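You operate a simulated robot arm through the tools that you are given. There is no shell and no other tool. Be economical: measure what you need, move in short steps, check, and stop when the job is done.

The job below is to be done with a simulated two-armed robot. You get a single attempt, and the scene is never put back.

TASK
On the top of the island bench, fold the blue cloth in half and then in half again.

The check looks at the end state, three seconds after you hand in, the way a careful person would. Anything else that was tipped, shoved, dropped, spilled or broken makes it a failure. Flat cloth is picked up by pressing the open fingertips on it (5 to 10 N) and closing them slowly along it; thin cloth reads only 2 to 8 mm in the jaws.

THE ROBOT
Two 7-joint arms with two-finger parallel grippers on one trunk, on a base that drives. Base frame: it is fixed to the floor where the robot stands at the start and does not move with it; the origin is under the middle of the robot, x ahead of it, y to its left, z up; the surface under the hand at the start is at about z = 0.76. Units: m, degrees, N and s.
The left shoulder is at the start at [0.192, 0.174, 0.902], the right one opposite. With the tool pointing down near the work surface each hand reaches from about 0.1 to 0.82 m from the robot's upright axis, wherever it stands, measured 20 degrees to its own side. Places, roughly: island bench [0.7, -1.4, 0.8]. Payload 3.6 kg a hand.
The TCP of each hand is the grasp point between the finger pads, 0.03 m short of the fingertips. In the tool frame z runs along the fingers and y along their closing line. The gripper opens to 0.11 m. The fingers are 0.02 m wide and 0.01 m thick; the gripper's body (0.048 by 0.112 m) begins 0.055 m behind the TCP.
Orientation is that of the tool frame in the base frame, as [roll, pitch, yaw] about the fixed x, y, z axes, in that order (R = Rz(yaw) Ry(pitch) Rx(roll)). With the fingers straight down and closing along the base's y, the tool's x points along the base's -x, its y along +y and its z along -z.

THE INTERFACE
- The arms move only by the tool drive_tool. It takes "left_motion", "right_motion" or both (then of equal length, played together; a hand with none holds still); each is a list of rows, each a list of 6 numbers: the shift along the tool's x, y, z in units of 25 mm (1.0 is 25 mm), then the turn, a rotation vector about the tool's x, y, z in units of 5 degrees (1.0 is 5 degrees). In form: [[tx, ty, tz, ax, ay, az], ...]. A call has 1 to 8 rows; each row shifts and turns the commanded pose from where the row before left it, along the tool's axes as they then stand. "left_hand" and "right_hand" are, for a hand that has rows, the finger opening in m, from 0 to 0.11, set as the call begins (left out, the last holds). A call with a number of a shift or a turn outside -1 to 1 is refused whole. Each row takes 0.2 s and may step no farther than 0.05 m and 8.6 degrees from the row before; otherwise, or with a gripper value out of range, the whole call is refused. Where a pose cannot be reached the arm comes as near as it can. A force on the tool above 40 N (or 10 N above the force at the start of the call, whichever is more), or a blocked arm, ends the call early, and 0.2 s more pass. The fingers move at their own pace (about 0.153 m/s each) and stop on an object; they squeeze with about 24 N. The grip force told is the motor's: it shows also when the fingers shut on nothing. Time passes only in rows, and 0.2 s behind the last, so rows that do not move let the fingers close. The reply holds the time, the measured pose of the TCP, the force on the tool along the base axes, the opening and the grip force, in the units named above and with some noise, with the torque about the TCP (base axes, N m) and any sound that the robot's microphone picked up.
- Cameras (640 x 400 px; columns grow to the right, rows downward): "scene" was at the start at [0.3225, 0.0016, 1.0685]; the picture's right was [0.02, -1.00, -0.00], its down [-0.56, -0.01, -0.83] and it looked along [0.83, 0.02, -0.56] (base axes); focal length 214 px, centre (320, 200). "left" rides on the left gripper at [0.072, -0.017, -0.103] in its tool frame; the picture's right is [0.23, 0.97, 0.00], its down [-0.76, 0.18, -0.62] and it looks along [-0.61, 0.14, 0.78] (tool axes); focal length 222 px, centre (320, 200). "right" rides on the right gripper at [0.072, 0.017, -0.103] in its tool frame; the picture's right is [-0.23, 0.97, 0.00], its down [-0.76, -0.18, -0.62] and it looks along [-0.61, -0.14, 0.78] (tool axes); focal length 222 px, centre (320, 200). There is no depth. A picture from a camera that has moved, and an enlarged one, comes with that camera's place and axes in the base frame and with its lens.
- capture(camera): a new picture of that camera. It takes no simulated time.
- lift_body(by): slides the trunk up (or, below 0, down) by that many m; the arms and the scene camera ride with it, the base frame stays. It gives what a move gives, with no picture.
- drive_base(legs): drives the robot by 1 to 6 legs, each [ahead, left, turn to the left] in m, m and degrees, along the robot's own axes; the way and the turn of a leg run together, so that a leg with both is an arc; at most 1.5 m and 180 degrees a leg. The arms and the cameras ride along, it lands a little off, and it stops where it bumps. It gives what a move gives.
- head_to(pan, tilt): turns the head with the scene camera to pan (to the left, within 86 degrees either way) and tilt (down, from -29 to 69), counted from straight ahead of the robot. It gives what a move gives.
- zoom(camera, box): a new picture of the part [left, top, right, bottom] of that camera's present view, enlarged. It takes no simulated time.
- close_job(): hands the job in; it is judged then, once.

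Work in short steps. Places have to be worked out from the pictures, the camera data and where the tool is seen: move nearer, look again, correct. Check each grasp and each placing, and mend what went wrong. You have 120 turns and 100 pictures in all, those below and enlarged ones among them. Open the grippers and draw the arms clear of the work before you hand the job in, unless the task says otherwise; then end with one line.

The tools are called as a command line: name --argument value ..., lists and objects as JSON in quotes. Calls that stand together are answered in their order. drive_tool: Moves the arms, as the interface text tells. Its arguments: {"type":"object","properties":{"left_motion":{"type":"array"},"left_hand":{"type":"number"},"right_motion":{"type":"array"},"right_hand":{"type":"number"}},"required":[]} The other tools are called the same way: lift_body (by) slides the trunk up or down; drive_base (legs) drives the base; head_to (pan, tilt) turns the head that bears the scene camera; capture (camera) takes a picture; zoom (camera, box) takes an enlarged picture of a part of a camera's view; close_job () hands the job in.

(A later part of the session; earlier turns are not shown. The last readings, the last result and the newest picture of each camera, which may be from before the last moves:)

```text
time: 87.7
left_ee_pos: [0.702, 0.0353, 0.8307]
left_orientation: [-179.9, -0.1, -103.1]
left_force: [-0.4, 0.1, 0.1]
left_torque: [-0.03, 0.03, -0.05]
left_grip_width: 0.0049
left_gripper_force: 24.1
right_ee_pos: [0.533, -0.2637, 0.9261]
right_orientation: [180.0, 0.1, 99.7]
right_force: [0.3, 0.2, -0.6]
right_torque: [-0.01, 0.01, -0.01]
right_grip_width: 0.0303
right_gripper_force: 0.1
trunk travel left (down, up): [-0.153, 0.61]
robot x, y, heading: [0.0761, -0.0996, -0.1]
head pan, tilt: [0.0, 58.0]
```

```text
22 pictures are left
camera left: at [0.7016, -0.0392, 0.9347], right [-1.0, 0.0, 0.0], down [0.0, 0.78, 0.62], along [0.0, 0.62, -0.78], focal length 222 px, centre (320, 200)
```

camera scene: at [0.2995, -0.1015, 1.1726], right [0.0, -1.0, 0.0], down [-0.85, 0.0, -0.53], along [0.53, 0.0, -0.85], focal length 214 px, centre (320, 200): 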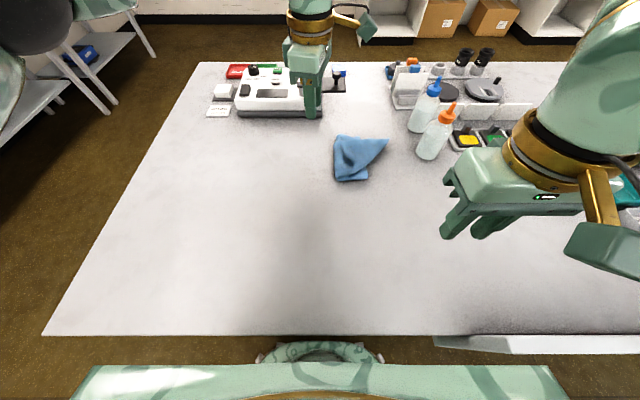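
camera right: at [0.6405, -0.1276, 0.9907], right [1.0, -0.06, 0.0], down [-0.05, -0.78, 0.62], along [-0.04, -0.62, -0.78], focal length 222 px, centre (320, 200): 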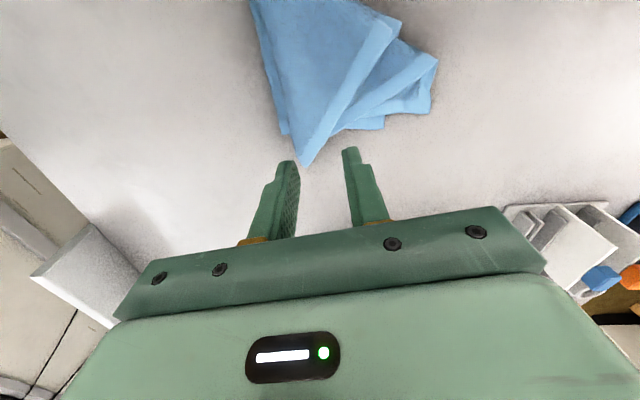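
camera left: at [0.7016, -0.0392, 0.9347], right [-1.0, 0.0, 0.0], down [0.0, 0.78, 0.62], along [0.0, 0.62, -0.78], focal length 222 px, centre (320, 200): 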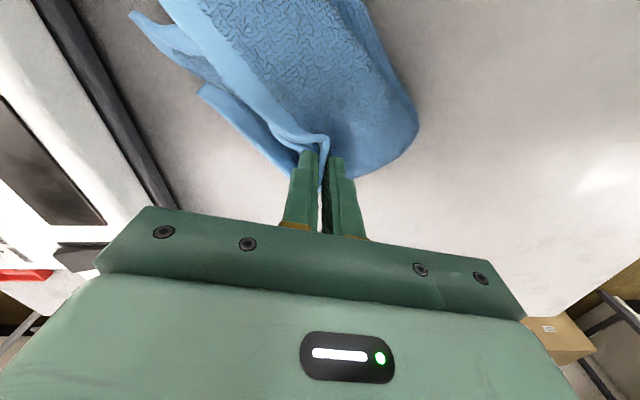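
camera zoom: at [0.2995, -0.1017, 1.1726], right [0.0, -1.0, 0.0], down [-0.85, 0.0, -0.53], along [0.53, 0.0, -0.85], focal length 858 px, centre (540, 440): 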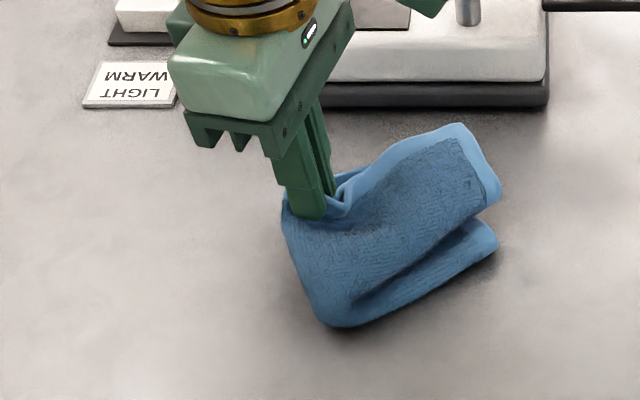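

It appears the cloth is still quarter-folded, held at the far end of the second fold line, with both short ends at the right. Lowering and releasing here to see how it rests.

drive_tool --left_motion '[[0, 0, 0.4, 0, 0, 0], [0, 0, 0.4, 0, 0, 0], [0, 0, 0.2, 0, 0, 0]]'

drive_tool --left_motion '[[0, 0, 0, 0, 0, 0], [0, 0, 0, 0, 0, 0], [0, 0, -0.5, 0, 0, 0], [0, 0, -1, 0, 0, 0], [0, 0, -1, 0, 0, 0], [-0.8, 0, -1, 0, 0, 0], [-0.8, 0, 0, 0, 0, 0], [-0.8, 0, 0, 0, 0, 0]]' --left_hand 0.03

zoom --camera "scene" --box '[220, 100, 348, 196]'

```text
time: 88.5
left_ee_pos: [0.7016, 0.0347, 0.8067]
left_orientation: [-179.8, -0.2, -103.1]
left_force: [-0.5, 1.1, 3.2]
left_torque: [-0.03, -0.03, -0.06]
left_grip_width: 0.005
left_gripper_force: 23.6
right_ee_pos: [0.5328, -0.2631, 0.9271]
right_orientation: [179.8, 0.0, 99.7]
right_force: [0.4, 0.7, 0.1]
right_torque: [0.0, 0.01, 0.03]
right_grip_width: 0.0303
right_gripper_force: 0.1
trunk travel left (down, up): [-0.153, 0.61]
robot x, y, heading: [0.0758, -0.1002, -0.1]
head pan, tilt: [0.0, 58.0]
```

```text
time: 90.2
left_ee_pos: [0.7142, 0.0959, 0.8933]
left_orientation: [-179.9, -0.3, -103.1]
left_force: [-0.3, 0.1, 0.1]
left_torque: [-0.01, 0.0, -0.02]
left_grip_width: 0.0301
left_gripper_force: 0.0
right_ee_pos: [0.5331, -0.262, 0.927]
right_orientation: [180.0, 0.0, 99.8]
right_force: [0.3, -0.4, -0.7]
right_torque: [-0.01, 0.03, 0.02]
right_grip_width: 0.0302
right_gripper_force: 0.0
trunk travel left (down, up): [-0.153, 0.61]
robot x, y, heading: [0.0759, -0.1014, -0.0]
head pan, tilt: [0.0, 58.0]
```

```text
4.17 times, centred on (284, 148) of scene
camera zoom: at [0.2994, -0.1015, 1.1727], right [0.0, -1.0, 0.0], down [-0.85, 0.0, -0.53], along [0.53, 0.0, -0.85], focal length 894 px, centre (470, 417)
```

zoom: 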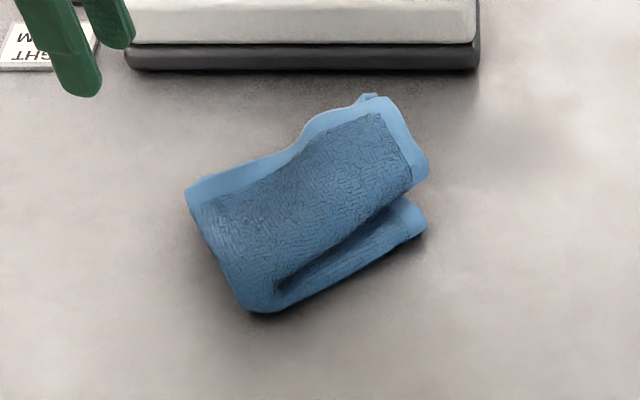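

It rests as a near-proper quarter fold: the top half is only ~2–3 cm high on the far side and slightly puffed up. I'll use the right hand with closed fingers to nudge the top flap's near corner back and press it flat; left hand moves clear.

drive_tool --left_motion '[[-1, 0, -0.6, 0, 0, 0], [-1, 0, -0.6, 0, 0, 0], [-1, 0, -0.6, 0, 0, 0], [-1, 0, 0, 0, 0, 0], [0, 0, 0, 0, 0, 0], [0, 0, 0, 0, 0, 0], [0, 0, 0, 0, 0, 0], [0, 0, 0, 0, 0, 0]]' --right_motion '[[0.8, 1, 0, 0, 0, 0], [0.8, 1, 0, 0, 0, 0], [0.8, 1, 0.2, 0, 0, 0], [0.8, 1, 0.3, 0, 0, 0], [0.8, 1, 0.3, 0, 0, 0], [0.8, 1, 0.3, 0, 0, 0], [0.8, 1, 0.3, 0, 0, 0], [0.8, 1, 0.3, 0, 0, 0]]' --right_hand 0.0

zoom --camera "scene" --box '[220, 90, 348, 186]'

capture --camera "right"

```text
time: 92.0
left_ee_pos: [0.738, 0.193, 0.9377]
left_orientation: [180.0, -0.2, -103.1]
left_force: [-0.1, -0.4, -0.8]
left_torque: [-0.01, -0.02, -0.02]
left_grip_width: 0.03
left_gripper_force: 0.2
right_ee_pos: [0.7034, -0.0727, 0.8845]
right_orientation: [180.0, 0.0, 99.8]
right_force: [0.3, 0.3, -0.4]
right_torque: [0.0, 0.0, -0.01]
right_grip_width: 0.0
right_gripper_force: 24.1
trunk travel left (down, up): [-0.153, 0.61]
robot x, y, heading: [0.0773, -0.0971, 0.0]
head pan, tilt: [0.0, 58.0]
```

```text
4.17 times, centred on (284, 138) of scene
camera zoom: at [0.2997, -0.1009, 1.1726], right [0.0, -1.0, 0.0], down [-0.85, 0.0, -0.53], along [0.53, 0.0, -0.85], focal length 894 px, centre (470, 458)
```

zoom: 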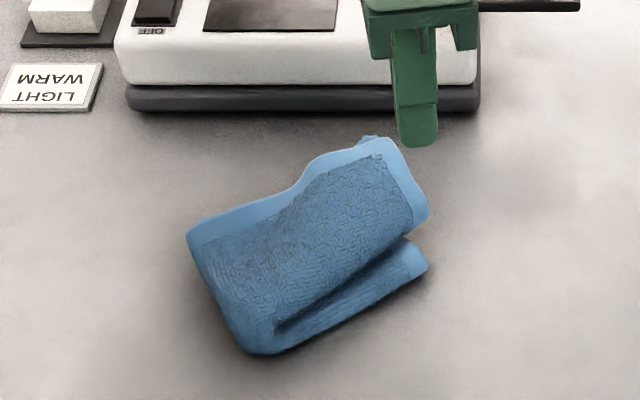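

```text
19 pictures are left
camera right: at [0.7062, 0.0018, 0.9881], right [1.0, -0.06, 0.0], down [-0.05, -0.78, 0.62], along [-0.04, -0.62, -0.78], focal length 222 px, centre (320, 200)
```

right: 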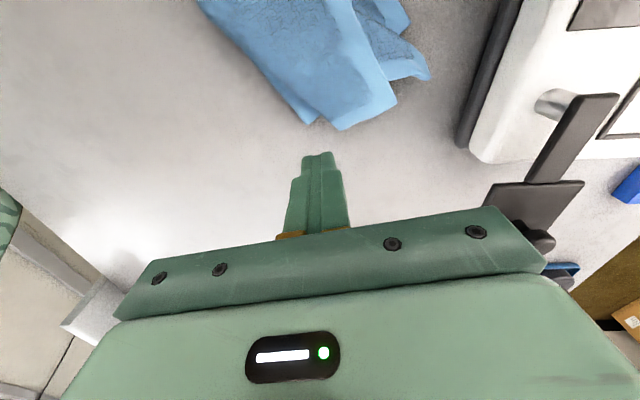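

Careful triangulation now shows the visible strip is the far border: the top half's corner lies near the right place, but its near part is tucked under. I'll open this flap back with the left hand to free the tuck. Right hand retreats, left comes over (0.712,-0.05).

drive_tool --right_motion '[[-0.5, 0, -1, 0, 0, 0], [-0.9, -0.9, -0.3, 0, 0, 0], [-0.9, -0.9, 0, 0, 0, 0], [-0.9, -0.9, 0, 0, 0, 0], [-0.9, -0.9, 0, 0, 0, 0], [-0.9, -0.9, 0, 0, 0, 0], [-0.9, -0.9, 0, 0, 0, 0], [-0.9, -0.9, 0, 0, 0, 0]]' --right_hand 0.04

drive_tool --left_motion '[[0.97, -0.12, 0, 0, 0, 0], [0.97, -0.12, 0, 0, 0, 0], [0.97, -0.12, 0, 0, 0, 0], [0.97, -0.12, 0, 0, 0, 0], [0.97, -0.12, 0, 0, 0, 0], [0.97, -0.12, 0, 0, 0, 0], [0.97, -0.12, 0.3, 0, 0, 0], [0.97, -0.12, 0.6, 0, 0, 0]]' --left_hand 0.036

drive_tool --left_motion '[[0.97, -0.12, 0.6, 0, 0, 0], [0.97, -0.12, 0.6, 0, 0, 0], [0, 0, 0.8, 0, 0, 0], [0, 0, 0.8, 0, 0, 0]]'

capture --camera "left"

```text
time: 93.8
left_ee_pos: [0.7369, 0.1928, 0.9387]
left_orientation: [-180.0, -0.2, -103.1]
left_force: [0.9, 0.2, 0.2]
left_torque: [0.0, -0.03, -0.04]
left_grip_width: 0.0299
left_gripper_force: 0.0
right_ee_pos: [0.5776, -0.2687, 0.9162]
right_orientation: [179.9, 0.0, 99.7]
right_force: [-0.1, -0.2, 0.0]
right_torque: [-0.04, 0.0, 0.02]
right_grip_width: 0.0399
right_gripper_force: 0.0
trunk travel left (down, up): [-0.153, 0.61]
robot x, y, heading: [0.0786, -0.1009, -0.0]
head pan, tilt: [0.0, 58.0]
```

```text
time: 95.7
left_ee_pos: [0.717, -0.0013, 0.9137]
left_orientation: [-179.8, -0.2, -103.1]
left_force: [-0.3, 0.4, 0.0]
left_torque: [-0.01, 0.03, 0.02]
left_grip_width: 0.0362
left_gripper_force: 0.1
right_ee_pos: [0.5784, -0.2675, 0.916]
right_orientation: [180.0, 0.0, 99.6]
right_force: [0.1, 0.0, 0.1]
right_torque: [0.01, 0.02, 0.0]
right_grip_width: 0.0402
right_gripper_force: 0.2
trunk travel left (down, up): [-0.153, 0.61]
robot x, y, heading: [0.0746, -0.1011, 0.1]
head pan, tilt: [0.0, 58.0]
```

```text
time: 96.7
left_ee_pos: [0.7129, -0.0538, 0.846]
left_orientation: [-179.9, -0.3, -103.1]
left_force: [-0.9, 0.7, -0.6]
left_torque: [-0.01, 0.04, 0.0]
left_grip_width: 0.0361
left_gripper_force: 0.0
right_ee_pos: [0.5781, -0.2684, 0.916]
right_orientation: [180.0, 0.1, 99.7]
right_force: [0.0, 0.3, -0.3]
right_torque: [-0.02, 0.0, 0.0]
right_grip_width: 0.04
right_gripper_force: 0.0
trunk travel left (down, up): [-0.153, 0.61]
robot x, y, heading: [0.0785, -0.1003, -0.1]
head pan, tilt: [0.0, 58.0]
```

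```text
18 pictures are left
camera left: at [0.7134, -0.1269, 0.9499], right [-1.0, 0.0, 0.0], down [0.0, 0.78, 0.62], along [0.0, 0.62, -0.78], focal length 222 px, centre (320, 200)
```

left: 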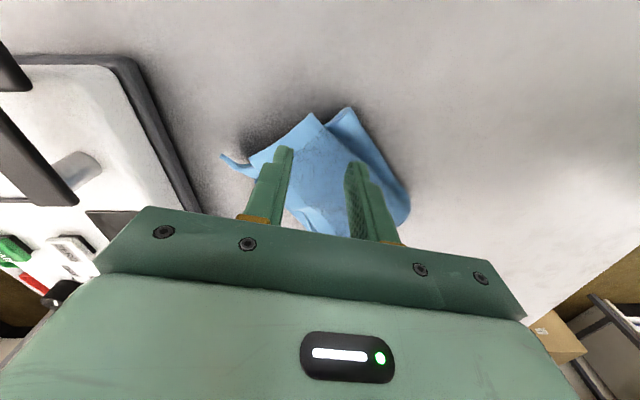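

The raised flap edge lies right between/below the fingers. Lowering onto it and pinching.

drive_tool --left_motion '[[0.3, 0, 0.6, 0, 0, 0], [0, 0, 0.5, 0, 0, 0], [0, 0, 0.25, 0, 0, 0]]'

drive_tool --left_motion '[[0, 0, 0.1, 0, 0, 0]]' --left_hand 0.027

drive_tool --left_motion '[[0, 0, 0, 0, 0, 0]]' --left_hand 0.018

drive_tool --left_motion '[[0, 0, 0, 0, 0, 0]]' --left_hand 0.01

drive_tool --left_motion '[[0, 0, 0, 0, 0, 0], [0, 0, 0, 0, 0, 0], [0, 0, -0.6, 0, 0, 0], [0, 0, -1, 0, 0, 0]]' --left_hand 0.0

zoom --camera "scene" --box '[220, 90, 380, 190]'

```text
time: 97.5
left_ee_pos: [0.7112, -0.0589, 0.8138]
left_orientation: [-179.9, -0.1, -103.0]
left_force: [0.8, -0.5, 0.1]
left_torque: [0.04, 0.0, 0.0]
left_grip_width: 0.0357
left_gripper_force: 0.0
right_ee_pos: [0.579, -0.268, 0.9154]
right_orientation: [179.9, 0.1, 99.8]
right_force: [-0.1, -0.1, -0.2]
right_torque: [-0.01, -0.01, 0.01]
right_grip_width: 0.0398
right_gripper_force: 0.0
trunk travel left (down, up): [-0.153, 0.61]
robot x, y, heading: [0.074, -0.101, -0.1]
head pan, tilt: [0.0, 58.0]
```

```text
time: 97.8
left_ee_pos: [0.7112, -0.0586, 0.8097]
left_orientation: [-179.8, -0.3, -103.1]
left_force: [0.7, -0.3, 0.7]
left_torque: [-0.01, -0.02, -0.02]
left_grip_width: 0.0272
left_gripper_force: 0.1
right_ee_pos: [0.5782, -0.2678, 0.9158]
right_orientation: [-180.0, 0.0, 99.7]
right_force: [0.1, 0.7, -0.8]
right_torque: [0.01, 0.0, -0.01]
right_grip_width: 0.0401
right_gripper_force: 0.1
trunk travel left (down, up): [-0.153, 0.61]
robot x, y, heading: [0.0733, -0.1007, -0.2]
head pan, tilt: [0.0, 58.0]
```

```text
time: 98.2
left_ee_pos: [0.7105, -0.0583, 0.8107]
left_orientation: [-179.9, -0.2, -103.1]
left_force: [0.9, -0.3, -0.4]
left_torque: [0.01, 0.0, -0.01]
left_grip_width: 0.0181
left_gripper_force: 0.0
right_ee_pos: [0.5778, -0.2676, 0.9153]
right_orientation: [-180.0, 0.1, 99.7]
right_force: [0.7, -0.2, 0.1]
right_torque: [-0.01, -0.01, -0.01]
right_grip_width: 0.04
right_gripper_force: 0.1
trunk travel left (down, up): [-0.153, 0.61]
robot x, y, heading: [0.0731, -0.1034, -0.1]
head pan, tilt: [0.0, 58.0]
```

```text
time: 98.7
left_ee_pos: [0.7121, -0.0574, 0.8099]
left_orientation: [-179.9, -0.2, -103.1]
left_force: [-0.3, -0.4, 0.5]
left_torque: [-0.03, 0.01, 0.0]
left_grip_width: 0.0102
left_gripper_force: 0.1
right_ee_pos: [0.5775, -0.2671, 0.9158]
right_orientation: [180.0, 0.1, 99.6]
right_force: [-0.1, -0.8, -0.1]
right_torque: [0.0, -0.04, -0.01]
right_grip_width: 0.04
right_gripper_force: 0.1
trunk travel left (down, up): [-0.153, 0.61]
robot x, y, heading: [0.0781, -0.1018, -0.0]
head pan, tilt: [0.0, 58.0]
```

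```text
time: 99.7
left_ee_pos: [0.7117, -0.0591, 0.8501]
left_orientation: [-179.9, -0.2, -103.1]
left_force: [-0.4, 0.3, -0.3]
left_torque: [-0.02, 0.04, 0.02]
left_grip_width: 0.0035
left_gripper_force: 24.1
right_ee_pos: [0.5768, -0.2675, 0.9155]
right_orientation: [179.9, 0.2, 99.7]
right_force: [0.2, 0.6, -0.4]
right_torque: [0.01, 0.0, -0.04]
right_grip_width: 0.0398
right_gripper_force: 0.1
trunk travel left (down, up): [-0.153, 0.61]
robot x, y, heading: [0.076, -0.1017, -0.0]
head pan, tilt: [0.0, 58.0]
```

```text
4.00 times, centred on (300, 140) of scene
camera zoom: at [0.2991, -0.1018, 1.1728], right [0.0, -1.0, 0.0], down [-0.85, 0.0, -0.53], along [0.53, 0.0, -0.85], focal length 858 px, centre (400, 440)
```

zoom: 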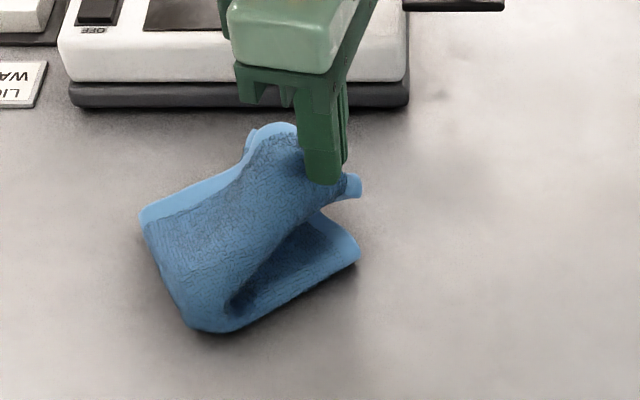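

The flap lifts cleanly. Carrying it up and over to the left to open the second fold.

drive_tool --left_motion '[[-0.4, 0.4, -1, 0, 0, 0], [-0.71, 0.67, -0.8, 0, 0, 0], [-0.71, 0.67, -0.5, 0, 0, 0], [-0.71, 0.67, 0, 0, 0, 0], [-0.71, 0.67, 0, 0, 0, 0], [-0.71, 0.67, 0.3, 0, 0, 0], [-0.71, 0.67, 0.6, 0, 0, 0], [-0.71, 0.67, 0.8, 0, 0, 0]]'

drive_tool --left_motion '[[-0.71, 0.67, 0.6, 0, 0, 0], [-0.5, 0.5, 0.6, 0, 0, 0], [0, 0, 0.3, 0, 0, 0]]'

zoom --camera "scene" --box '[180, 90, 380, 215]'

```text
time: 101.5
left_ee_pos: [0.6154, 0.102, 0.8635]
left_orientation: [-179.8, -0.1, -103.2]
left_force: [0.0, 0.5, -0.5]
left_torque: [-0.02, 0.04, 0.02]
left_grip_width: 0.0035
left_gripper_force: 24.1
right_ee_pos: [0.5784, -0.267, 0.9152]
right_orientation: [-180.0, 0.1, 99.7]
right_force: [0.0, -0.7, -0.8]
right_torque: [0.03, -0.03, 0.02]
right_grip_width: 0.0403
right_gripper_force: 0.1
trunk travel left (down, up): [-0.153, 0.61]
robot x, y, heading: [0.0783, -0.0998, 0.2]
head pan, tilt: [0.0, 58.0]
```

```text
time: 102.2
left_ee_pos: [0.5965, 0.1373, 0.8267]
left_orientation: [-179.9, -0.2, -103.2]
left_force: [0.6, -0.3, -0.4]
left_torque: [0.0, 0.0, -0.01]
left_grip_width: 0.0037
left_gripper_force: 23.8
right_ee_pos: [0.5788, -0.2689, 0.9157]
right_orientation: [-179.9, 0.1, 99.7]
right_force: [0.1, 0.8, 0.7]
right_torque: [0.02, -0.02, -0.02]
right_grip_width: 0.0401
right_gripper_force: 0.2
trunk travel left (down, up): [-0.153, 0.61]
robot x, y, heading: [0.0791, -0.1028, -0.3]
head pan, tilt: [0.0, 58.0]
```

```text
3.20 times, centred on (280, 152) of scene
camera zoom: at [0.2995, -0.1018, 1.1726], right [0.0, -1.0, 0.0], down [-0.85, 0.0, -0.53], along [0.53, 0.0, -0.85], focal length 686 px, centre (448, 352)
```

zoom: 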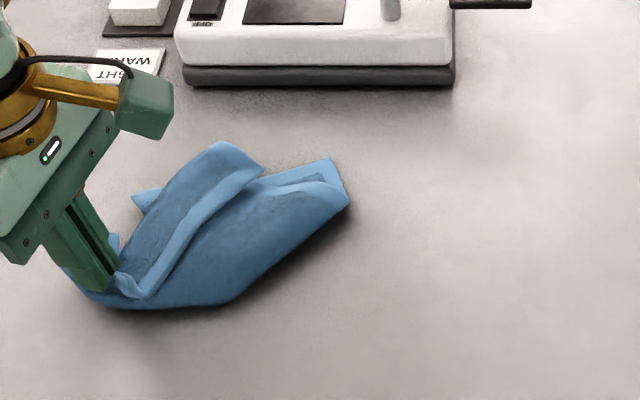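

The second fold is opened. Releasing here and backing off to view the whole cloth.

drive_tool --left_motion '[[0, 0, 0.5, 0, 0, 0], [0, 0, 0.2, 0, 0, 0]]'

drive_tool --left_motion '[[0, 0, 0, 0, 0, 0], [0, 0, 0, 0, 0, 0], [0, 0, -0.6, 0, 0, 0], [0, 0, -1, 0, 0, 0], [-0.5, 0, -1, 0, 0, 0], [-1, 0, -1, 0, 0, 0], [-1, 0, -0.5, 0, 0, 0], [-1, 0, 0, 0, 0, 0]]' --left_hand 0.04

zoom --camera "scene" --box '[190, 100, 350, 200]'

```text
time: 102.8
left_ee_pos: [0.5955, 0.1378, 0.8097]
left_orientation: [-179.9, -0.2, -103.1]
left_force: [1.0, -0.4, 0.6]
left_torque: [-0.02, 0.03, -0.01]
left_grip_width: 0.0034
left_gripper_force: 24.1
right_ee_pos: [0.5777, -0.2674, 0.9159]
right_orientation: [179.9, 0.1, 99.7]
right_force: [0.3, 0.4, 0.2]
right_torque: [-0.01, 0.02, -0.01]
right_grip_width: 0.04
right_gripper_force: 0.1
trunk travel left (down, up): [-0.153, 0.61]
robot x, y, heading: [0.0784, -0.1035, -0.1]
head pan, tilt: [0.0, 58.0]
```

```text
time: 104.7
left_ee_pos: [0.6146, 0.2258, 0.9117]
left_orientation: [-179.9, -0.2, -103.3]
left_force: [-0.1, 0.8, -0.3]
left_torque: [0.03, -0.01, 0.02]
left_grip_width: 0.0397
left_gripper_force: 0.0
right_ee_pos: [0.5783, -0.268, 0.9156]
right_orientation: [-180.0, 0.1, 99.7]
right_force: [0.1, -0.1, 0.8]
right_torque: [-0.03, -0.01, -0.01]
right_grip_width: 0.0399
right_gripper_force: 0.0
trunk travel left (down, up): [-0.153, 0.61]
robot x, y, heading: [0.0791, -0.1006, 0.0]
head pan, tilt: [0.0, 58.0]
```

```text
4.00 times, centred on (270, 150) of scene
camera zoom: at [0.2994, -0.1014, 1.1726], right [0.0, -1.0, 0.0], down [-0.85, 0.0, -0.53], along [0.53, 0.0, -0.85], focal length 858 px, centre (520, 400)
```

zoom: 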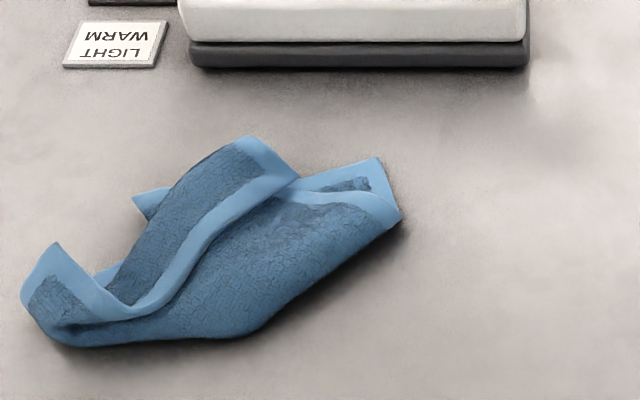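

The cloth is partly unrolled and jumbled, so the cleanest recovery is to take the top layer's free edge by its two corners (about (0.648,0.175) and (0.693,-0.019)), let the sheet hang fully open, lay it flat toward me, and refold. Rotating both grippers back to yaw 180.

drive_tool --left_motion '[[0, 0, 0, 0, 0, 1], [0, 0, 0, 0, 0, 1], [0, 0, 0, 0, 0, 1], [0, 0, 0, 0, 0, 1], [0, 0, 0, 0, 0, 1], [0, 0, 0, 0, 0, 1], [0, 0, 0, 0, 0, 1], [0, 0, 0, 0, 0, 1]]' --right_motion '[[0, 0, 0, 0, 0, -1], [0, 0, 0, 0, 0, -1], [0, 0, 0, 0, 0, -1], [0, 0, 0, 0, 0, -1], [0, 0, 0, 0, 0, -1], [0, 0, 0, 0, 0, -1], [0, 0, 0, 0, 0, -1], [0, 0, 0, 0, 0, -1]]'

drive_tool --left_motion '[[0, 0, 0, 0, 0, 1], [0, 0, 0, 0, 0, 1], [0, 0, 0, 0, 0, 1], [0, 0, 0, 0, 0, 1], [0, 0, 0, 0, 0, 1], [0, 0, 0, 0, 0, 1], [0, 0, 0, 0, 0, 1], [0, 0, 0, 0, 0, 0]]' --right_motion '[[0, 0, 0, 0, 0, -1], [0, 0, 0, 0, 0, -1], [0, 0, 0, 0, 0, -1], [0, 0, 0, 0, 0, -1], [0, 0, 0, 0, 0, -1], [0, 0, 0, 0, 0, -1], [0, 0, 0, 0, 0, -1], [0, 0, 0, 0, 0, -1]]'

drive_tool --left_motion '[[-0.15, -0.35, 0.2, 0, 0, 0], [-0.15, -0.35, 0.2, 0, 0, 0], [-0.15, -0.35, 0.2, 0, 0, 0], [-0.15, -0.35, 0.2, 0, 0, 0], [-0.15, -0.35, 0.2, 0, 0, 0], [-0.15, -0.35, 0.2, 0, 0, 0], [-0.1, -0.2, 0.2, 0, 0, 0], [0, 0, 0, 0, 0, 0]]' --right_motion '[[-0.3, 1, 0, 0, 0, 0], [-0.5, 1, 0, 0, 0, 0], [-0.5, 1, 0.1, 0, 0, 0], [-0.5, 1, 0.2, 0, 0, 0], [-0.5, 1, 0.3, 0, 0, 0], [-0.5, 1, 0.3, 0, 0, 0], [-0.5, 1, 0.3, 0, 0, 0], [-0.5, 1, 0.3, 0, 0, 0]]'

capture --camera "left"

capture --camera "right"

```text
time: 106.5
left_ee_pos: [0.6145, 0.2235, 0.9117]
left_orientation: [-179.7, -0.2, -143.2]
left_force: [0.3, 0.6, 0.0]
left_torque: [0.02, 0.0, 0.02]
left_grip_width: 0.04
left_gripper_force: 0.0
right_ee_pos: [0.5765, -0.2668, 0.9169]
right_orientation: [-179.9, 0.1, 139.8]
right_force: [0.4, -0.4, 0.8]
right_torque: [-0.02, 0.01, -0.03]
right_grip_width: 0.04
right_gripper_force: 0.1
trunk travel left (down, up): [-0.153, 0.61]
robot x, y, heading: [0.0765, -0.1053, 0.0]
head pan, tilt: [0.0, 58.0]
```

```text
time: 108.2
left_ee_pos: [0.6147, 0.2242, 0.9125]
left_orientation: [-179.8, 0.1, -178.1]
left_force: [-0.4, 0.9, 0.7]
left_torque: [-0.02, 0.0, -0.02]
left_grip_width: 0.0399
left_gripper_force: 0.2
right_ee_pos: [0.5775, -0.2675, 0.9146]
right_orientation: [-179.9, 0.0, 179.8]
right_force: [0.0, -0.7, -0.3]
right_torque: [0.02, 0.01, -0.01]
right_grip_width: 0.0399
right_gripper_force: 0.0
trunk travel left (down, up): [-0.153, 0.61]
robot x, y, heading: [0.0761, -0.0985, -0.3]
head pan, tilt: [0.0, 58.0]
```

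```text
time: 110.0
left_ee_pos: [0.6428, 0.1674, 0.8766]
left_orientation: [-179.8, 0.0, -178.0]
left_force: [0.4, 0.8, -0.6]
left_torque: [0.02, -0.02, -0.04]
left_grip_width: 0.0398
left_gripper_force: 0.0
right_ee_pos: [0.6723, -0.0675, 0.8802]
right_orientation: [-179.9, 0.0, 179.8]
right_force: [0.2, 0.0, 0.1]
right_torque: [-0.05, 0.03, 0.03]
right_grip_width: 0.0401
right_gripper_force: 0.0
trunk travel left (down, up): [-0.153, 0.61]
robot x, y, heading: [0.0744, -0.105, -0.1]
head pan, tilt: [0.0, 58.0]
```

```text
14 pictures are left
camera left: at [0.5713, 0.148, 0.9809], right [-0.26, 0.97, 0.0], down [0.75, 0.2, 0.62], along [0.6, 0.16, -0.78], focal length 222 px, centre (320, 200)
```

left: 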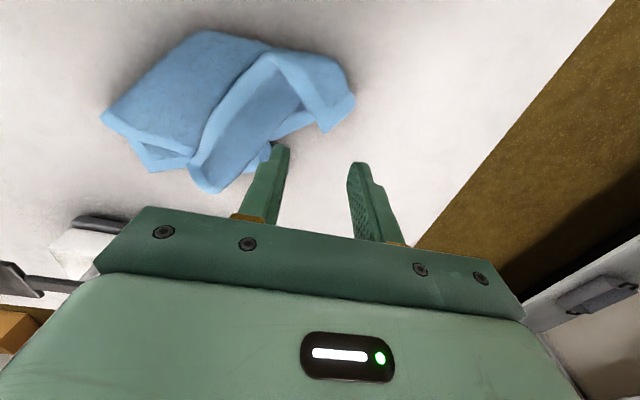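

```text
13 pictures are left
camera right: at [0.5996, -0.0496, 0.9836], right [0.23, 0.97, 0.0], down [0.76, -0.18, 0.62], along [0.61, -0.15, -0.78], focal length 222 px, centre (320, 200)
```

right: 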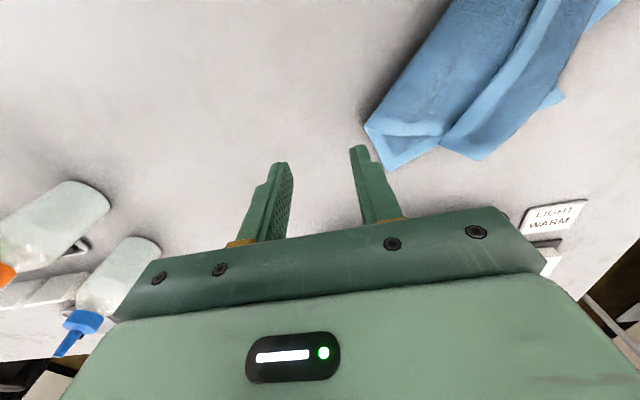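

Both wrist views clarify it: it is still the half-fold, with the two lower-layer corners sticking out singly at P(0.744,-0.004) and T(0.704,0.148). I'll grip those two corners, which are single-layer, and lift to let the sheet open.

drive_tool --left_motion '[[-0.57, -0.22, 0.46, 0, 0, 0], [-0.57, -0.22, 0.46, 0, 0, 0], [-0.57, -0.22, 0.46, 0, 0, 0], [-0.57, -0.22, 0.46, 0, 0, 0]]' --right_motion '[[-0.5, 0.715, 0.5, 0, 0, 0], [-0.5, 0.715, 0.5, 0, 0, 0], [-0.5, 0.715, 0.5, 0, 0, 0], [-0.5, 0.715, 0.5, 0, 0, 0]]' --left_hand 0.032 --right_hand 0.032

capture --camera "left"

capture --camera "right"

```text
time: 111.0
left_ee_pos: [0.7011, 0.1464, 0.832]
left_orientation: [-179.8, 0.1, -178.1]
left_force: [-0.3, -0.6, -0.9]
left_torque: [0.0, 0.01, 0.04]
left_grip_width: 0.0319
left_gripper_force: 0.0
right_ee_pos: [0.7107, -0.0147, 0.8413]
right_orientation: [-179.9, -0.1, 179.7]
right_force: [-0.9, -0.1, -0.4]
right_torque: [0.03, 0.02, -0.01]
right_grip_width: 0.0321
right_gripper_force: 0.1
right hand out of reach, approached as far as the arm can: row 4
trunk travel left (down, up): [-0.153, 0.61]
robot x, y, heading: [0.0777, -0.1003, -0.1]
head pan, tilt: [0.0, 58.0]
```

```text
12 pictures are left
camera left: at [0.629, 0.1277, 0.9359], right [-0.26, 0.97, 0.0], down [0.75, 0.2, 0.62], along [0.6, 0.16, -0.78], focal length 222 px, centre (320, 200)
```

left: 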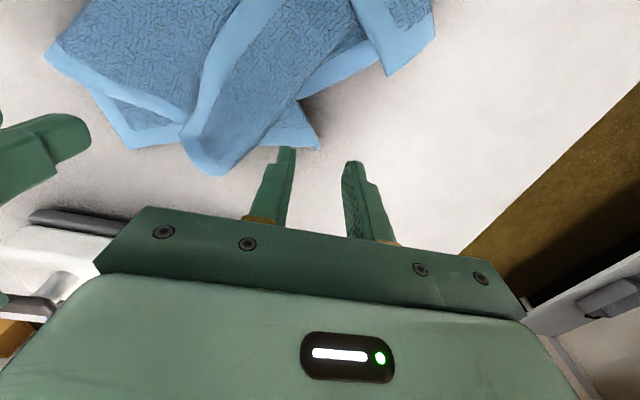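

```text
11 pictures are left
camera right: at [0.6363, 0.003, 0.9439], right [0.23, 0.97, 0.0], down [0.76, -0.18, 0.62], along [0.61, -0.15, -0.78], focal length 222 px, centre (320, 200)
```

right: 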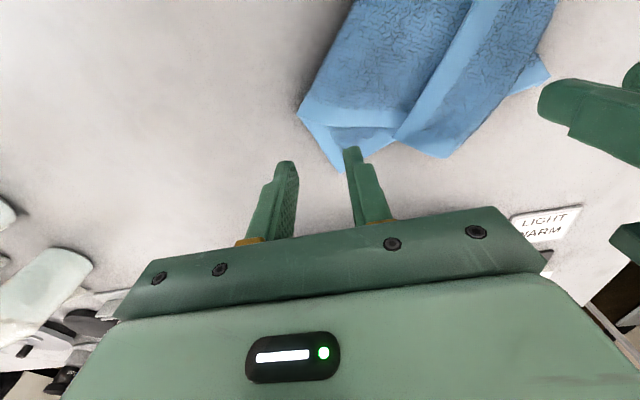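

P is just out of the right arm's reach, but T is right under the left hand. I'll pinch T (single layer) and pull it toward the robot; that draws the far edge, and P, into reach.

drive_tool --left_motion '[[0.04, -0.42, 0.5, 0, 0, 0], [0, 0, 0.6, 0, 0, 0], [0, 0, 0.2, 0, 0, 0]]' --left_hand 0.024 --right_motion '[[0.8, -0.5, -0.5, 0, 0, 0], [0.8, -0.5, -0.5, 0, 0, 0], [0.8, -0.5, -0.5, 0, 0, 0]]'

drive_tool --left_motion '[[0, 0, 0.12, 0, 0, 0]]'

```text
time: 111.8
left_ee_pos: [0.7002, 0.1362, 0.8004]
left_orientation: [-179.8, 0.0, -178.1]
left_force: [-0.3, 0.5, 0.7]
left_torque: [-0.01, -0.02, -0.01]
left_grip_width: 0.024
left_gripper_force: 0.1
right_ee_pos: [0.6501, -0.053, 0.8779]
right_orientation: [180.0, 0.1, 179.8]
right_force: [0.1, 0.3, -0.4]
right_torque: [-0.07, -0.02, 0.02]
right_grip_width: 0.0319
right_gripper_force: 0.0
trunk travel left (down, up): [-0.153, 0.61]
robot x, y, heading: [0.0763, -0.1023, -0.1]
head pan, tilt: [0.0, 58.0]
```

```text
time: 112.2
left_ee_pos: [0.6989, 0.1356, 0.7969]
left_orientation: [-179.9, 0.1, -178.1]
left_force: [0.4, 0.1, 2.6]
left_torque: [-0.07, 0.03, -0.03]
left_grip_width: 0.024
left_gripper_force: 0.1
right_ee_pos: [0.6518, -0.0536, 0.8794]
right_orientation: [-179.8, 0.1, 179.6]
right_force: [0.6, 0.6, 0.3]
right_torque: [-0.02, 0.0, 0.01]
right_grip_width: 0.0322
right_gripper_force: 0.1
trunk travel left (down, up): [-0.153, 0.61]
robot x, y, heading: [0.0758, -0.102, -0.1]
head pan, tilt: [0.0, 58.0]
```

Light contact at 2.6 N. Pressing to about 7 N and closing slowly.

drive_tool --left_motion '[[0, 0, 0.12, 0, 0, 0]]'

drive_tool --left_motion '[[0, 0, 0.03, 0, 0, 0]]' --left_hand 0.017

drive_tool --left_motion '[[0, 0, 0, 0, 0, 0]]' --left_hand 0.01

drive_tool --left_motion '[[0, 0, 0, 0, 0, 0], [0, 0, 0, 0, 0, 0], [0, 0, -0.6, 0, 0, 0], [0, 0, -0.6, 0, 0, 0]]' --left_hand 0.0

capture --camera "left"

```text
time: 112.7
left_ee_pos: [0.6994, 0.1353, 0.7951]
left_orientation: [-179.8, 0.1, -178.2]
left_force: [1.0, -0.1, 11.3]
left_torque: [-0.16, 0.04, 0.0]
left_grip_width: 0.0235
left_gripper_force: 0.0
right_ee_pos: [0.6503, -0.0527, 0.8794]
right_orientation: [-180.0, 0.2, 179.7]
right_force: [0.6, 0.5, 0.2]
right_torque: [-0.02, 0.03, 0.02]
right_grip_width: 0.0318
right_gripper_force: 0.0
trunk travel left (down, up): [-0.153, 0.61]
robot x, y, heading: [0.0734, -0.0977, 0.0]
head pan, tilt: [0.0, 58.0]
```

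```text
time: 113.0
left_ee_pos: [0.6994, 0.135, 0.7944]
left_orientation: [-179.8, 0.3, -178.0]
left_force: [0.5, 3.0, 18.6]
left_torque: [-0.17, 0.08, 0.03]
left_grip_width: 0.0157
left_gripper_force: 0.0
right_ee_pos: [0.6508, -0.0537, 0.8797]
right_orientation: [-179.9, 0.2, 179.7]
right_force: [1.0, -0.2, 1.2]
right_torque: [0.0, 0.01, -0.01]
right_grip_width: 0.0325
right_gripper_force: 0.2
trunk travel left (down, up): [-0.153, 0.61]
robot x, y, heading: [0.0778, -0.1022, 0.0]
head pan, tilt: [0.0, 58.0]
```

```text
time: 113.5
left_ee_pos: [0.6979, 0.1354, 0.7945]
left_orientation: [-179.9, 0.3, -178.0]
left_force: [-0.2, 2.9, 21.3]
left_torque: [-0.12, 0.16, -0.01]
left_grip_width: 0.0093
left_gripper_force: 0.0
right_ee_pos: [0.6498, -0.0534, 0.8801]
right_orientation: [-179.9, 0.2, 179.7]
right_force: [0.9, 0.1, -0.5]
right_torque: [-0.02, -0.02, 0.01]
right_grip_width: 0.0317
right_gripper_force: 0.0
trunk travel left (down, up): [-0.153, 0.61]
robot x, y, heading: [0.0761, -0.0968, -0.0]
head pan, tilt: [0.0, 58.0]
```

```text
time: 114.5
left_ee_pos: [0.6984, 0.1355, 0.8208]
left_orientation: [-179.8, 0.1, -178.2]
left_force: [0.7, -0.8, -0.4]
left_torque: [-0.01, 0.03, -0.01]
left_grip_width: 0.0036
left_gripper_force: 23.5
right_ee_pos: [0.6513, -0.0527, 0.8789]
right_orientation: [-179.9, 0.0, 179.6]
right_force: [-0.4, -0.2, -0.2]
right_torque: [-0.01, -0.03, 0.02]
right_grip_width: 0.032
right_gripper_force: 0.1
trunk travel left (down, up): [-0.153, 0.61]
robot x, y, heading: [0.0776, -0.0983, -0.0]
head pan, tilt: [0.0, 58.0]
```

```text
10 pictures are left
camera left: at [0.6277, 0.1167, 0.9248], right [-0.26, 0.97, 0.0], down [0.76, 0.2, 0.62], along [0.6, 0.16, -0.78], focal length 222 px, centre (320, 200)
```

left: 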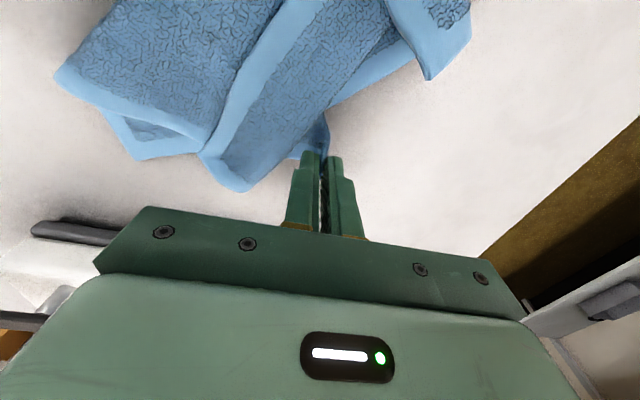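

T is held singly. Pulling it toward the robot to about (0.50,0.15) so the edge T–P straightens and P comes into reach.

drive_tool --left_motion '[[0.99, 0.07, -0.1, 0, 0, 0], [0.99, 0.07, -0.1, 0, 0, 0], [0.99, 0.07, -0.1, 0, 0, 0], [0.99, 0.07, -0.1, 0, 0, 0], [0.99, 0.07, 0, 0, 0, 0], [0.99, 0.07, 0, 0, 0, 0], [0.99, 0.07, 0, 0, 0, 0], [0.99, 0.07, 0, 0, 0, 0]]' --right_motion '[[0.3, -0.6, -0.5, 0, 0, 0], [0.3, -0.6, -0.5, 0, 0, 0], [0.3, -0.6, -0.5, 0, 0, 0], [0.3, -0.6, 0, 0, 0, 0], [0.3, -0.6, 0, 0, 0, 0], [0, 0, 0, 0, 0, 0], [0, 0, 0, 0, 0, 0], [0, 0, 0, 0, 0, 0]]'

zoom --camera "scene" --box '[200, 110, 400, 235]'

```text
time: 116.2
left_ee_pos: [0.5008, 0.144, 0.8317]
left_orientation: [-179.7, 0.1, -178.1]
left_force: [0.1, -0.1, -0.3]
left_torque: [-0.01, -0.01, 0.03]
left_grip_width: 0.0038
left_gripper_force: 24.2
right_ee_pos: [0.6133, -0.1273, 0.9166]
right_orientation: [-179.9, 0.0, 179.7]
right_force: [-0.6, -1.5, 0.2]
right_torque: [0.02, -0.02, 0.04]
right_grip_width: 0.0322
right_gripper_force: 0.0
trunk travel left (down, up): [-0.153, 0.61]
robot x, y, heading: [0.0777, -0.1016, -0.1]
head pan, tilt: [0.0, 58.0]
```

```text
3.20 times, centred on (300, 172) of scene
camera zoom: at [0.2992, -0.1016, 1.1727], right [0.0, -1.0, 0.0], down [-0.85, 0.0, -0.53], along [0.53, 0.0, -0.85], focal length 686 px, centre (384, 288)
```

zoom: 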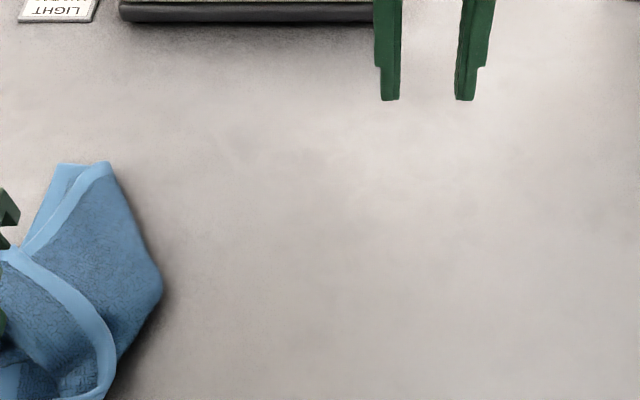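

The whole cloth followed nicely into reach. Now I'll lift T high so the cloth hangs and unfolds, moving the right hand out of the way.

drive_tool --left_motion '[[0, 0, -1, 0, 0, 0], [0, 0, -1, 0, 0, 0], [0, 0, -1, 0, 0, 0], [0, 0, -1, 0, 0, 0], [-0.6, 0, -1, 0, 0, 0], [-0.6, 0, -1, 0, 0, 0], [-0.6, 0, -1, 0, 0, 0], [-0.6, 0, -1, 0, 0, 0]]' --right_motion '[[0.55, -1, 0, 0, 0, 0], [0.55, -1, 0, 0, 0, 0], [0.55, -1, 0, 0, 0, 0], [0.55, -1, 0, 0, 0, 0], [0.55, -1, 0, 0, 0, 0], [0.55, -1, 0, 0, 0, 0], [0.55, -1, 0, 0, 0, 0], [0.55, -0.5, 0, 0, 0, 0]]'

drive_tool --left_motion '[[-0.6, -0.8, -1, 0, 0, 0], [-0.6, -0.8, -1, 0, 0, 0], [-0.6, -0.8, -1, 0, 0, 0], [-0.6, -0.8, -0.5, 0, 0, 0], [0, -0.8, 0, 0, 0, 0], [0, -0.8, 0, 0, 0, 0], [0, -0.8, 0, 0, 0, 0], [0, 0, 0, 0, 0, 0]]'

capture --camera "scene"

```text
time: 118.0
left_ee_pos: [0.5597, 0.1479, 1.0307]
left_orientation: [-179.8, 0.2, -178.1]
left_force: [-0.1, 0.2, -0.1]
left_torque: [0.0, 0.0, 0.02]
left_grip_width: 0.0039
left_gripper_force: 23.7
right_ee_pos: [0.5004, -0.314, 0.917]
right_orientation: [-180.0, 0.2, 179.8]
right_force: [-0.5, 0.0, 0.7]
right_torque: [0.02, 0.01, 0.01]
right_grip_width: 0.0322
right_gripper_force: 0.0
trunk travel left (down, up): [-0.153, 0.61]
robot x, y, heading: [0.0769, -0.0984, -0.2]
head pan, tilt: [0.0, 58.0]
```

```text
time: 119.8
left_ee_pos: [0.609, 0.0298, 1.1072]
left_orientation: [-179.8, 0.1, -178.1]
left_force: [0.7, -0.8, -0.2]
left_torque: [0.01, -0.01, -0.03]
left_grip_width: 0.0037
left_gripper_force: 23.8
left hand out of reach, approached as far as the arm can: row 4
right_ee_pos: [0.5019, -0.314, 0.9162]
right_orientation: [-179.9, 0.0, 179.7]
right_force: [-0.2, 0.1, 0.2]
right_torque: [0.01, -0.01, 0.02]
right_grip_width: 0.0319
right_gripper_force: 0.0
trunk travel left (down, up): [-0.153, 0.61]
robot x, y, heading: [0.0751, -0.0996, -0.5]
head pan, tilt: [0.0, 58.0]
```

```text
8 pictures are left
camera scene: at [0.2994, -0.1018, 1.1727], right [0.0, -1.0, 0.0], down [-0.85, 0.0, -0.53], along [0.53, 0.0, -0.85], focal length 214 px, centre (320, 200)
```

scene: 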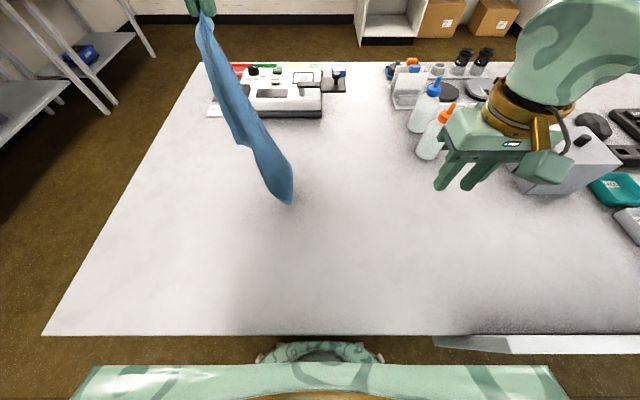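

It hangs fully open from one corner. I'll shift slightly right, let the swing settle, then lay it down while moving diagonally toward near-left, so the opposite corner ends far-right.

drive_tool --left_motion '[[0, -0.8, 0.1, 0, 0, 0], [0, -0.8, 0.1, 0, 0, 0], [0, -0.8, 0, 0, 0, 0], [0, -0.8, 0, 0, 0, 0], [0, -0.8, 0, 0, 0, 0], [0, 0, 0, 0, 0, 0], [0, 0, 0, 0, 0, 0], [0, 0, 0, 0, 0, 0]]'

drive_tool --left_motion '[[0, 0, 0, 0, 0, 0], [0, 0, 0, 0, 0, 0], [0, 0, 0, 0, 0, 0], [0, 0, 0, 0, 0, 0], [0, 0, 0.6, 0, 0, 0], [0.3, 0.4, 0.9, 0, 0, 0], [0.6, 0.73, 0.93, 0, 0, 0], [0.6, 0.73, 0.93, 0, 0, 0]]'

drive_tool --left_motion '[[0.6, 0.73, 0.93, 0, 0, 0], [0.6, 0.73, 0.93, 0, 0, 0], [0.6, 0.73, 0.93, 0, 0, 0], [0.6, 0.73, 0.93, 0, 0, 0], [0.6, 0.73, 0.93, 0, 0, 0], [0.6, 0.73, 0.93, 0, 0, 0], [0.6, 0.73, 0.93, 0, 0, 0], [0.6, 0.73, 0.6, 0, 0, 0]]'

capture --camera "scene"

```text
time: 121.7
left_ee_pos: [0.6138, -0.0701, 1.0997]
left_orientation: [-179.8, 0.1, -178.0]
left_force: [-0.3, 0.6, -0.2]
left_torque: [-0.01, 0.03, 0.0]
left_grip_width: 0.0038
left_gripper_force: 23.8
right_ee_pos: [0.4998, -0.3136, 0.9161]
right_orientation: [-180.0, 0.0, 179.7]
right_force: [1.1, 0.5, 0.2]
right_torque: [0.0, -0.03, 0.02]
right_grip_width: 0.0317
right_gripper_force: 0.1
trunk travel left (down, up): [-0.153, 0.61]
robot x, y, heading: [0.0745, -0.1035, -0.3]
head pan, tilt: [0.0, 58.0]
```

```text
time: 123.5
left_ee_pos: [0.5729, -0.0253, 1.0195]
left_orientation: [-179.8, 0.1, -178.1]
left_force: [0.6, 0.3, -0.5]
left_torque: [-0.03, 0.07, -0.03]
left_grip_width: 0.0041
left_gripper_force: 24.1
right_ee_pos: [0.5008, -0.3144, 0.9162]
right_orientation: [-179.9, -0.1, 179.8]
right_force: [-0.2, 0.6, -0.3]
right_torque: [-0.01, 0.01, -0.07]
right_grip_width: 0.0319
right_gripper_force: 0.0
trunk travel left (down, up): [-0.153, 0.61]
robot x, y, heading: [0.0739, -0.0979, -0.0]
head pan, tilt: [0.0, 58.0]
```

```text
time: 125.2
left_ee_pos: [0.4496, 0.1138, 0.8383]
left_orientation: [-179.9, 0.0, -178.1]
left_force: [0.0, -0.2, -0.4]
left_torque: [0.03, 0.0, 0.02]
left_grip_width: 0.0037
left_gripper_force: 24.0
right_ee_pos: [0.5014, -0.314, 0.9163]
right_orientation: [-179.9, 0.1, 179.6]
right_force: [-0.4, -0.5, 0.1]
right_torque: [0.03, 0.0, 0.0]
right_grip_width: 0.0321
right_gripper_force: 0.1
trunk travel left (down, up): [-0.153, 0.61]
robot x, y, heading: [0.0782, -0.0979, 0.1]
head pan, tilt: [0.0, 58.0]
```

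```text
7 pictures are left
camera scene: at [0.2991, -0.1013, 1.1727], right [0.0, -1.0, 0.0], down [-0.85, 0.0, -0.53], along [0.53, 0.0, -0.85], focal length 214 px, centre (320, 200)
```

scene: 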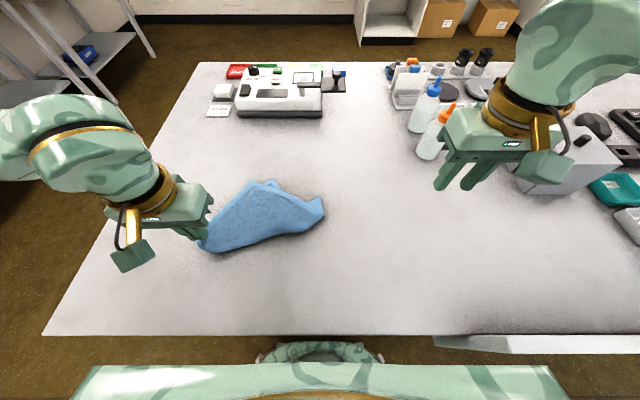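

Zooming once to understand how it lies.

zoom --camera "scene" --box '[180, 170, 340, 270]'

```text
4.00 times, centred on (260, 220) of scene
camera zoom: at [0.2991, -0.1013, 1.1727], right [0.0, -1.0, 0.0], down [-0.85, 0.0, -0.53], along [0.53, 0.0, -0.85], focal length 858 px, centre (560, 120)
```

zoom: 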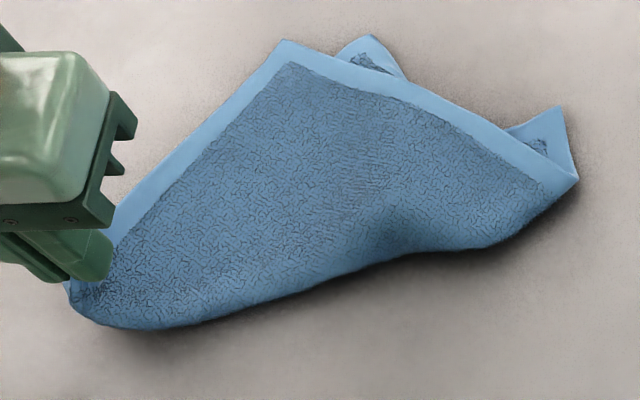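

Clear now: it is folded along the diagonal, T held by the left hand, corner E on top at (0.606,0.061). If the right hand takes E and swings it over toward the robot, the sheet opens flat with edge T–E held by both hands. Moving the right hand over E.

drive_tool --right_motion '[[-0.25, 0.98, 0, 0, 0, 0], [-0.25, 0.98, 0, 0, 0, 0], [-0.25, 0.98, 0, 0, 0, 0], [-0.25, 0.98, 0, 0, 0, 0], [-0.25, 0.98, 0, 0, 0, 0], [-0.25, 0.98, 0, 0, 0, 0], [-0.25, 0.98, 0, 0, 0, 0], [-0.25, 0.98, 0, 0, 0, 0]]' --right_hand 0.034

drive_tool --right_motion '[[-0.25, 0.98, 0.2, 0, 0, 0], [-0.25, 0.98, 0.3, 0, 0, 0], [-0.25, 0.98, 0.4, 0, 0, 0], [-0.25, 0.98, 0.5, 0, 0, 0], [-0.25, 0.98, 0.5, 0, 0, 0], [-0.25, 0.98, 0.6, 0, 0, 0], [-0.25, 0.84, 0.8, 0, 0, 0]]'

capture --camera "right"

```text
time: 127.0
left_ee_pos: [0.4497, 0.1138, 0.8391]
left_orientation: [-179.8, -0.1, -178.1]
left_force: [0.9, -0.3, 0.1]
left_torque: [0.03, 0.02, 0.02]
left_grip_width: 0.004
left_gripper_force: 24.1
right_ee_pos: [0.5504, -0.1158, 0.9152]
right_orientation: [-179.9, -0.1, 179.7]
right_force: [-0.5, 1.0, -0.5]
right_torque: [-0.01, 0.0, 0.04]
right_grip_width: 0.0339
right_gripper_force: 0.1
trunk travel left (down, up): [-0.153, 0.61]
robot x, y, heading: [0.0781, -0.0994, -0.3]
head pan, tilt: [0.0, 58.0]
```

```text
time: 128.7
left_ee_pos: [0.4494, 0.114, 0.8391]
left_orientation: [-179.8, -0.1, -178.2]
left_force: [-0.2, -0.6, -0.9]
left_torque: [0.01, 0.0, -0.03]
left_grip_width: 0.004
left_gripper_force: 24.3
right_ee_pos: [0.5947, 0.0509, 0.8329]
right_orientation: [-179.9, 0.0, 179.7]
right_force: [0.1, -0.2, 0.8]
right_torque: [-0.02, 0.02, -0.03]
right_grip_width: 0.0341
right_gripper_force: 0.0
trunk travel left (down, up): [-0.153, 0.61]
robot x, y, heading: [0.0752, -0.1003, -0.3]
head pan, tilt: [0.0, 58.0]
```

```text
5 pictures are left
camera right: at [0.5217, 0.0684, 0.9368], right [0.23, 0.97, 0.0], down [0.76, -0.18, 0.62], along [0.61, -0.15, -0.78], focal length 222 px, centre (320, 200)
```

right: 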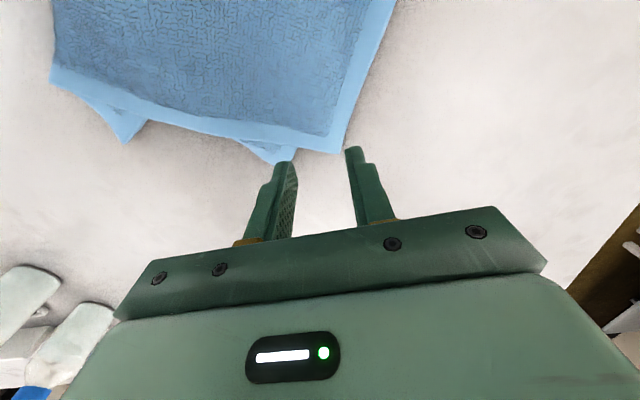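

E is right where computed (0.6085,0.064), single layer. Lowering and pinching.

drive_tool --right_motion '[[0, -0.2, 0.6, 0, 0, 0], [0, 0, 0.6, 0, 0, 0], [0, 0, 0.2, 0, 0, 0]]' --right_hand 0.032

drive_tool --right_motion '[[0, 0, 0.12, 0, 0, 0]]'

```text
time: 129.4
left_ee_pos: [0.4487, 0.1148, 0.84]
left_orientation: [-179.8, 0.0, -178.1]
left_force: [0.5, 0.2, -0.5]
left_torque: [0.02, -0.06, 0.0]
left_grip_width: 0.004
left_gripper_force: 24.4
right_ee_pos: [0.5956, 0.046, 0.7985]
right_orientation: [-179.9, 0.2, 179.6]
right_force: [0.1, -0.1, -0.1]
right_torque: [-0.03, -0.01, -0.01]
right_grip_width: 0.0322
right_gripper_force: 0.1
trunk travel left (down, up): [-0.153, 0.61]
robot x, y, heading: [0.079, -0.1007, -0.2]
head pan, tilt: [0.0, 58.0]
```

```text
time: 129.8
left_ee_pos: [0.4484, 0.1149, 0.8391]
left_orientation: [-179.8, 0.0, -178.1]
left_force: [-0.3, 0.1, -1.1]
left_torque: [0.03, 0.01, -0.03]
left_grip_width: 0.0037
left_gripper_force: 24.3
right_ee_pos: [0.5964, 0.0449, 0.7954]
right_orientation: [-180.0, 0.1, 179.8]
right_force: [-0.9, -0.1, 4.3]
right_torque: [-0.04, 0.04, -0.02]
right_grip_width: 0.0319
right_gripper_force: 0.2
trunk travel left (down, up): [-0.153, 0.61]
robot x, y, heading: [0.0738, -0.1029, -0.1]
head pan, tilt: [0.0, 58.0]
```

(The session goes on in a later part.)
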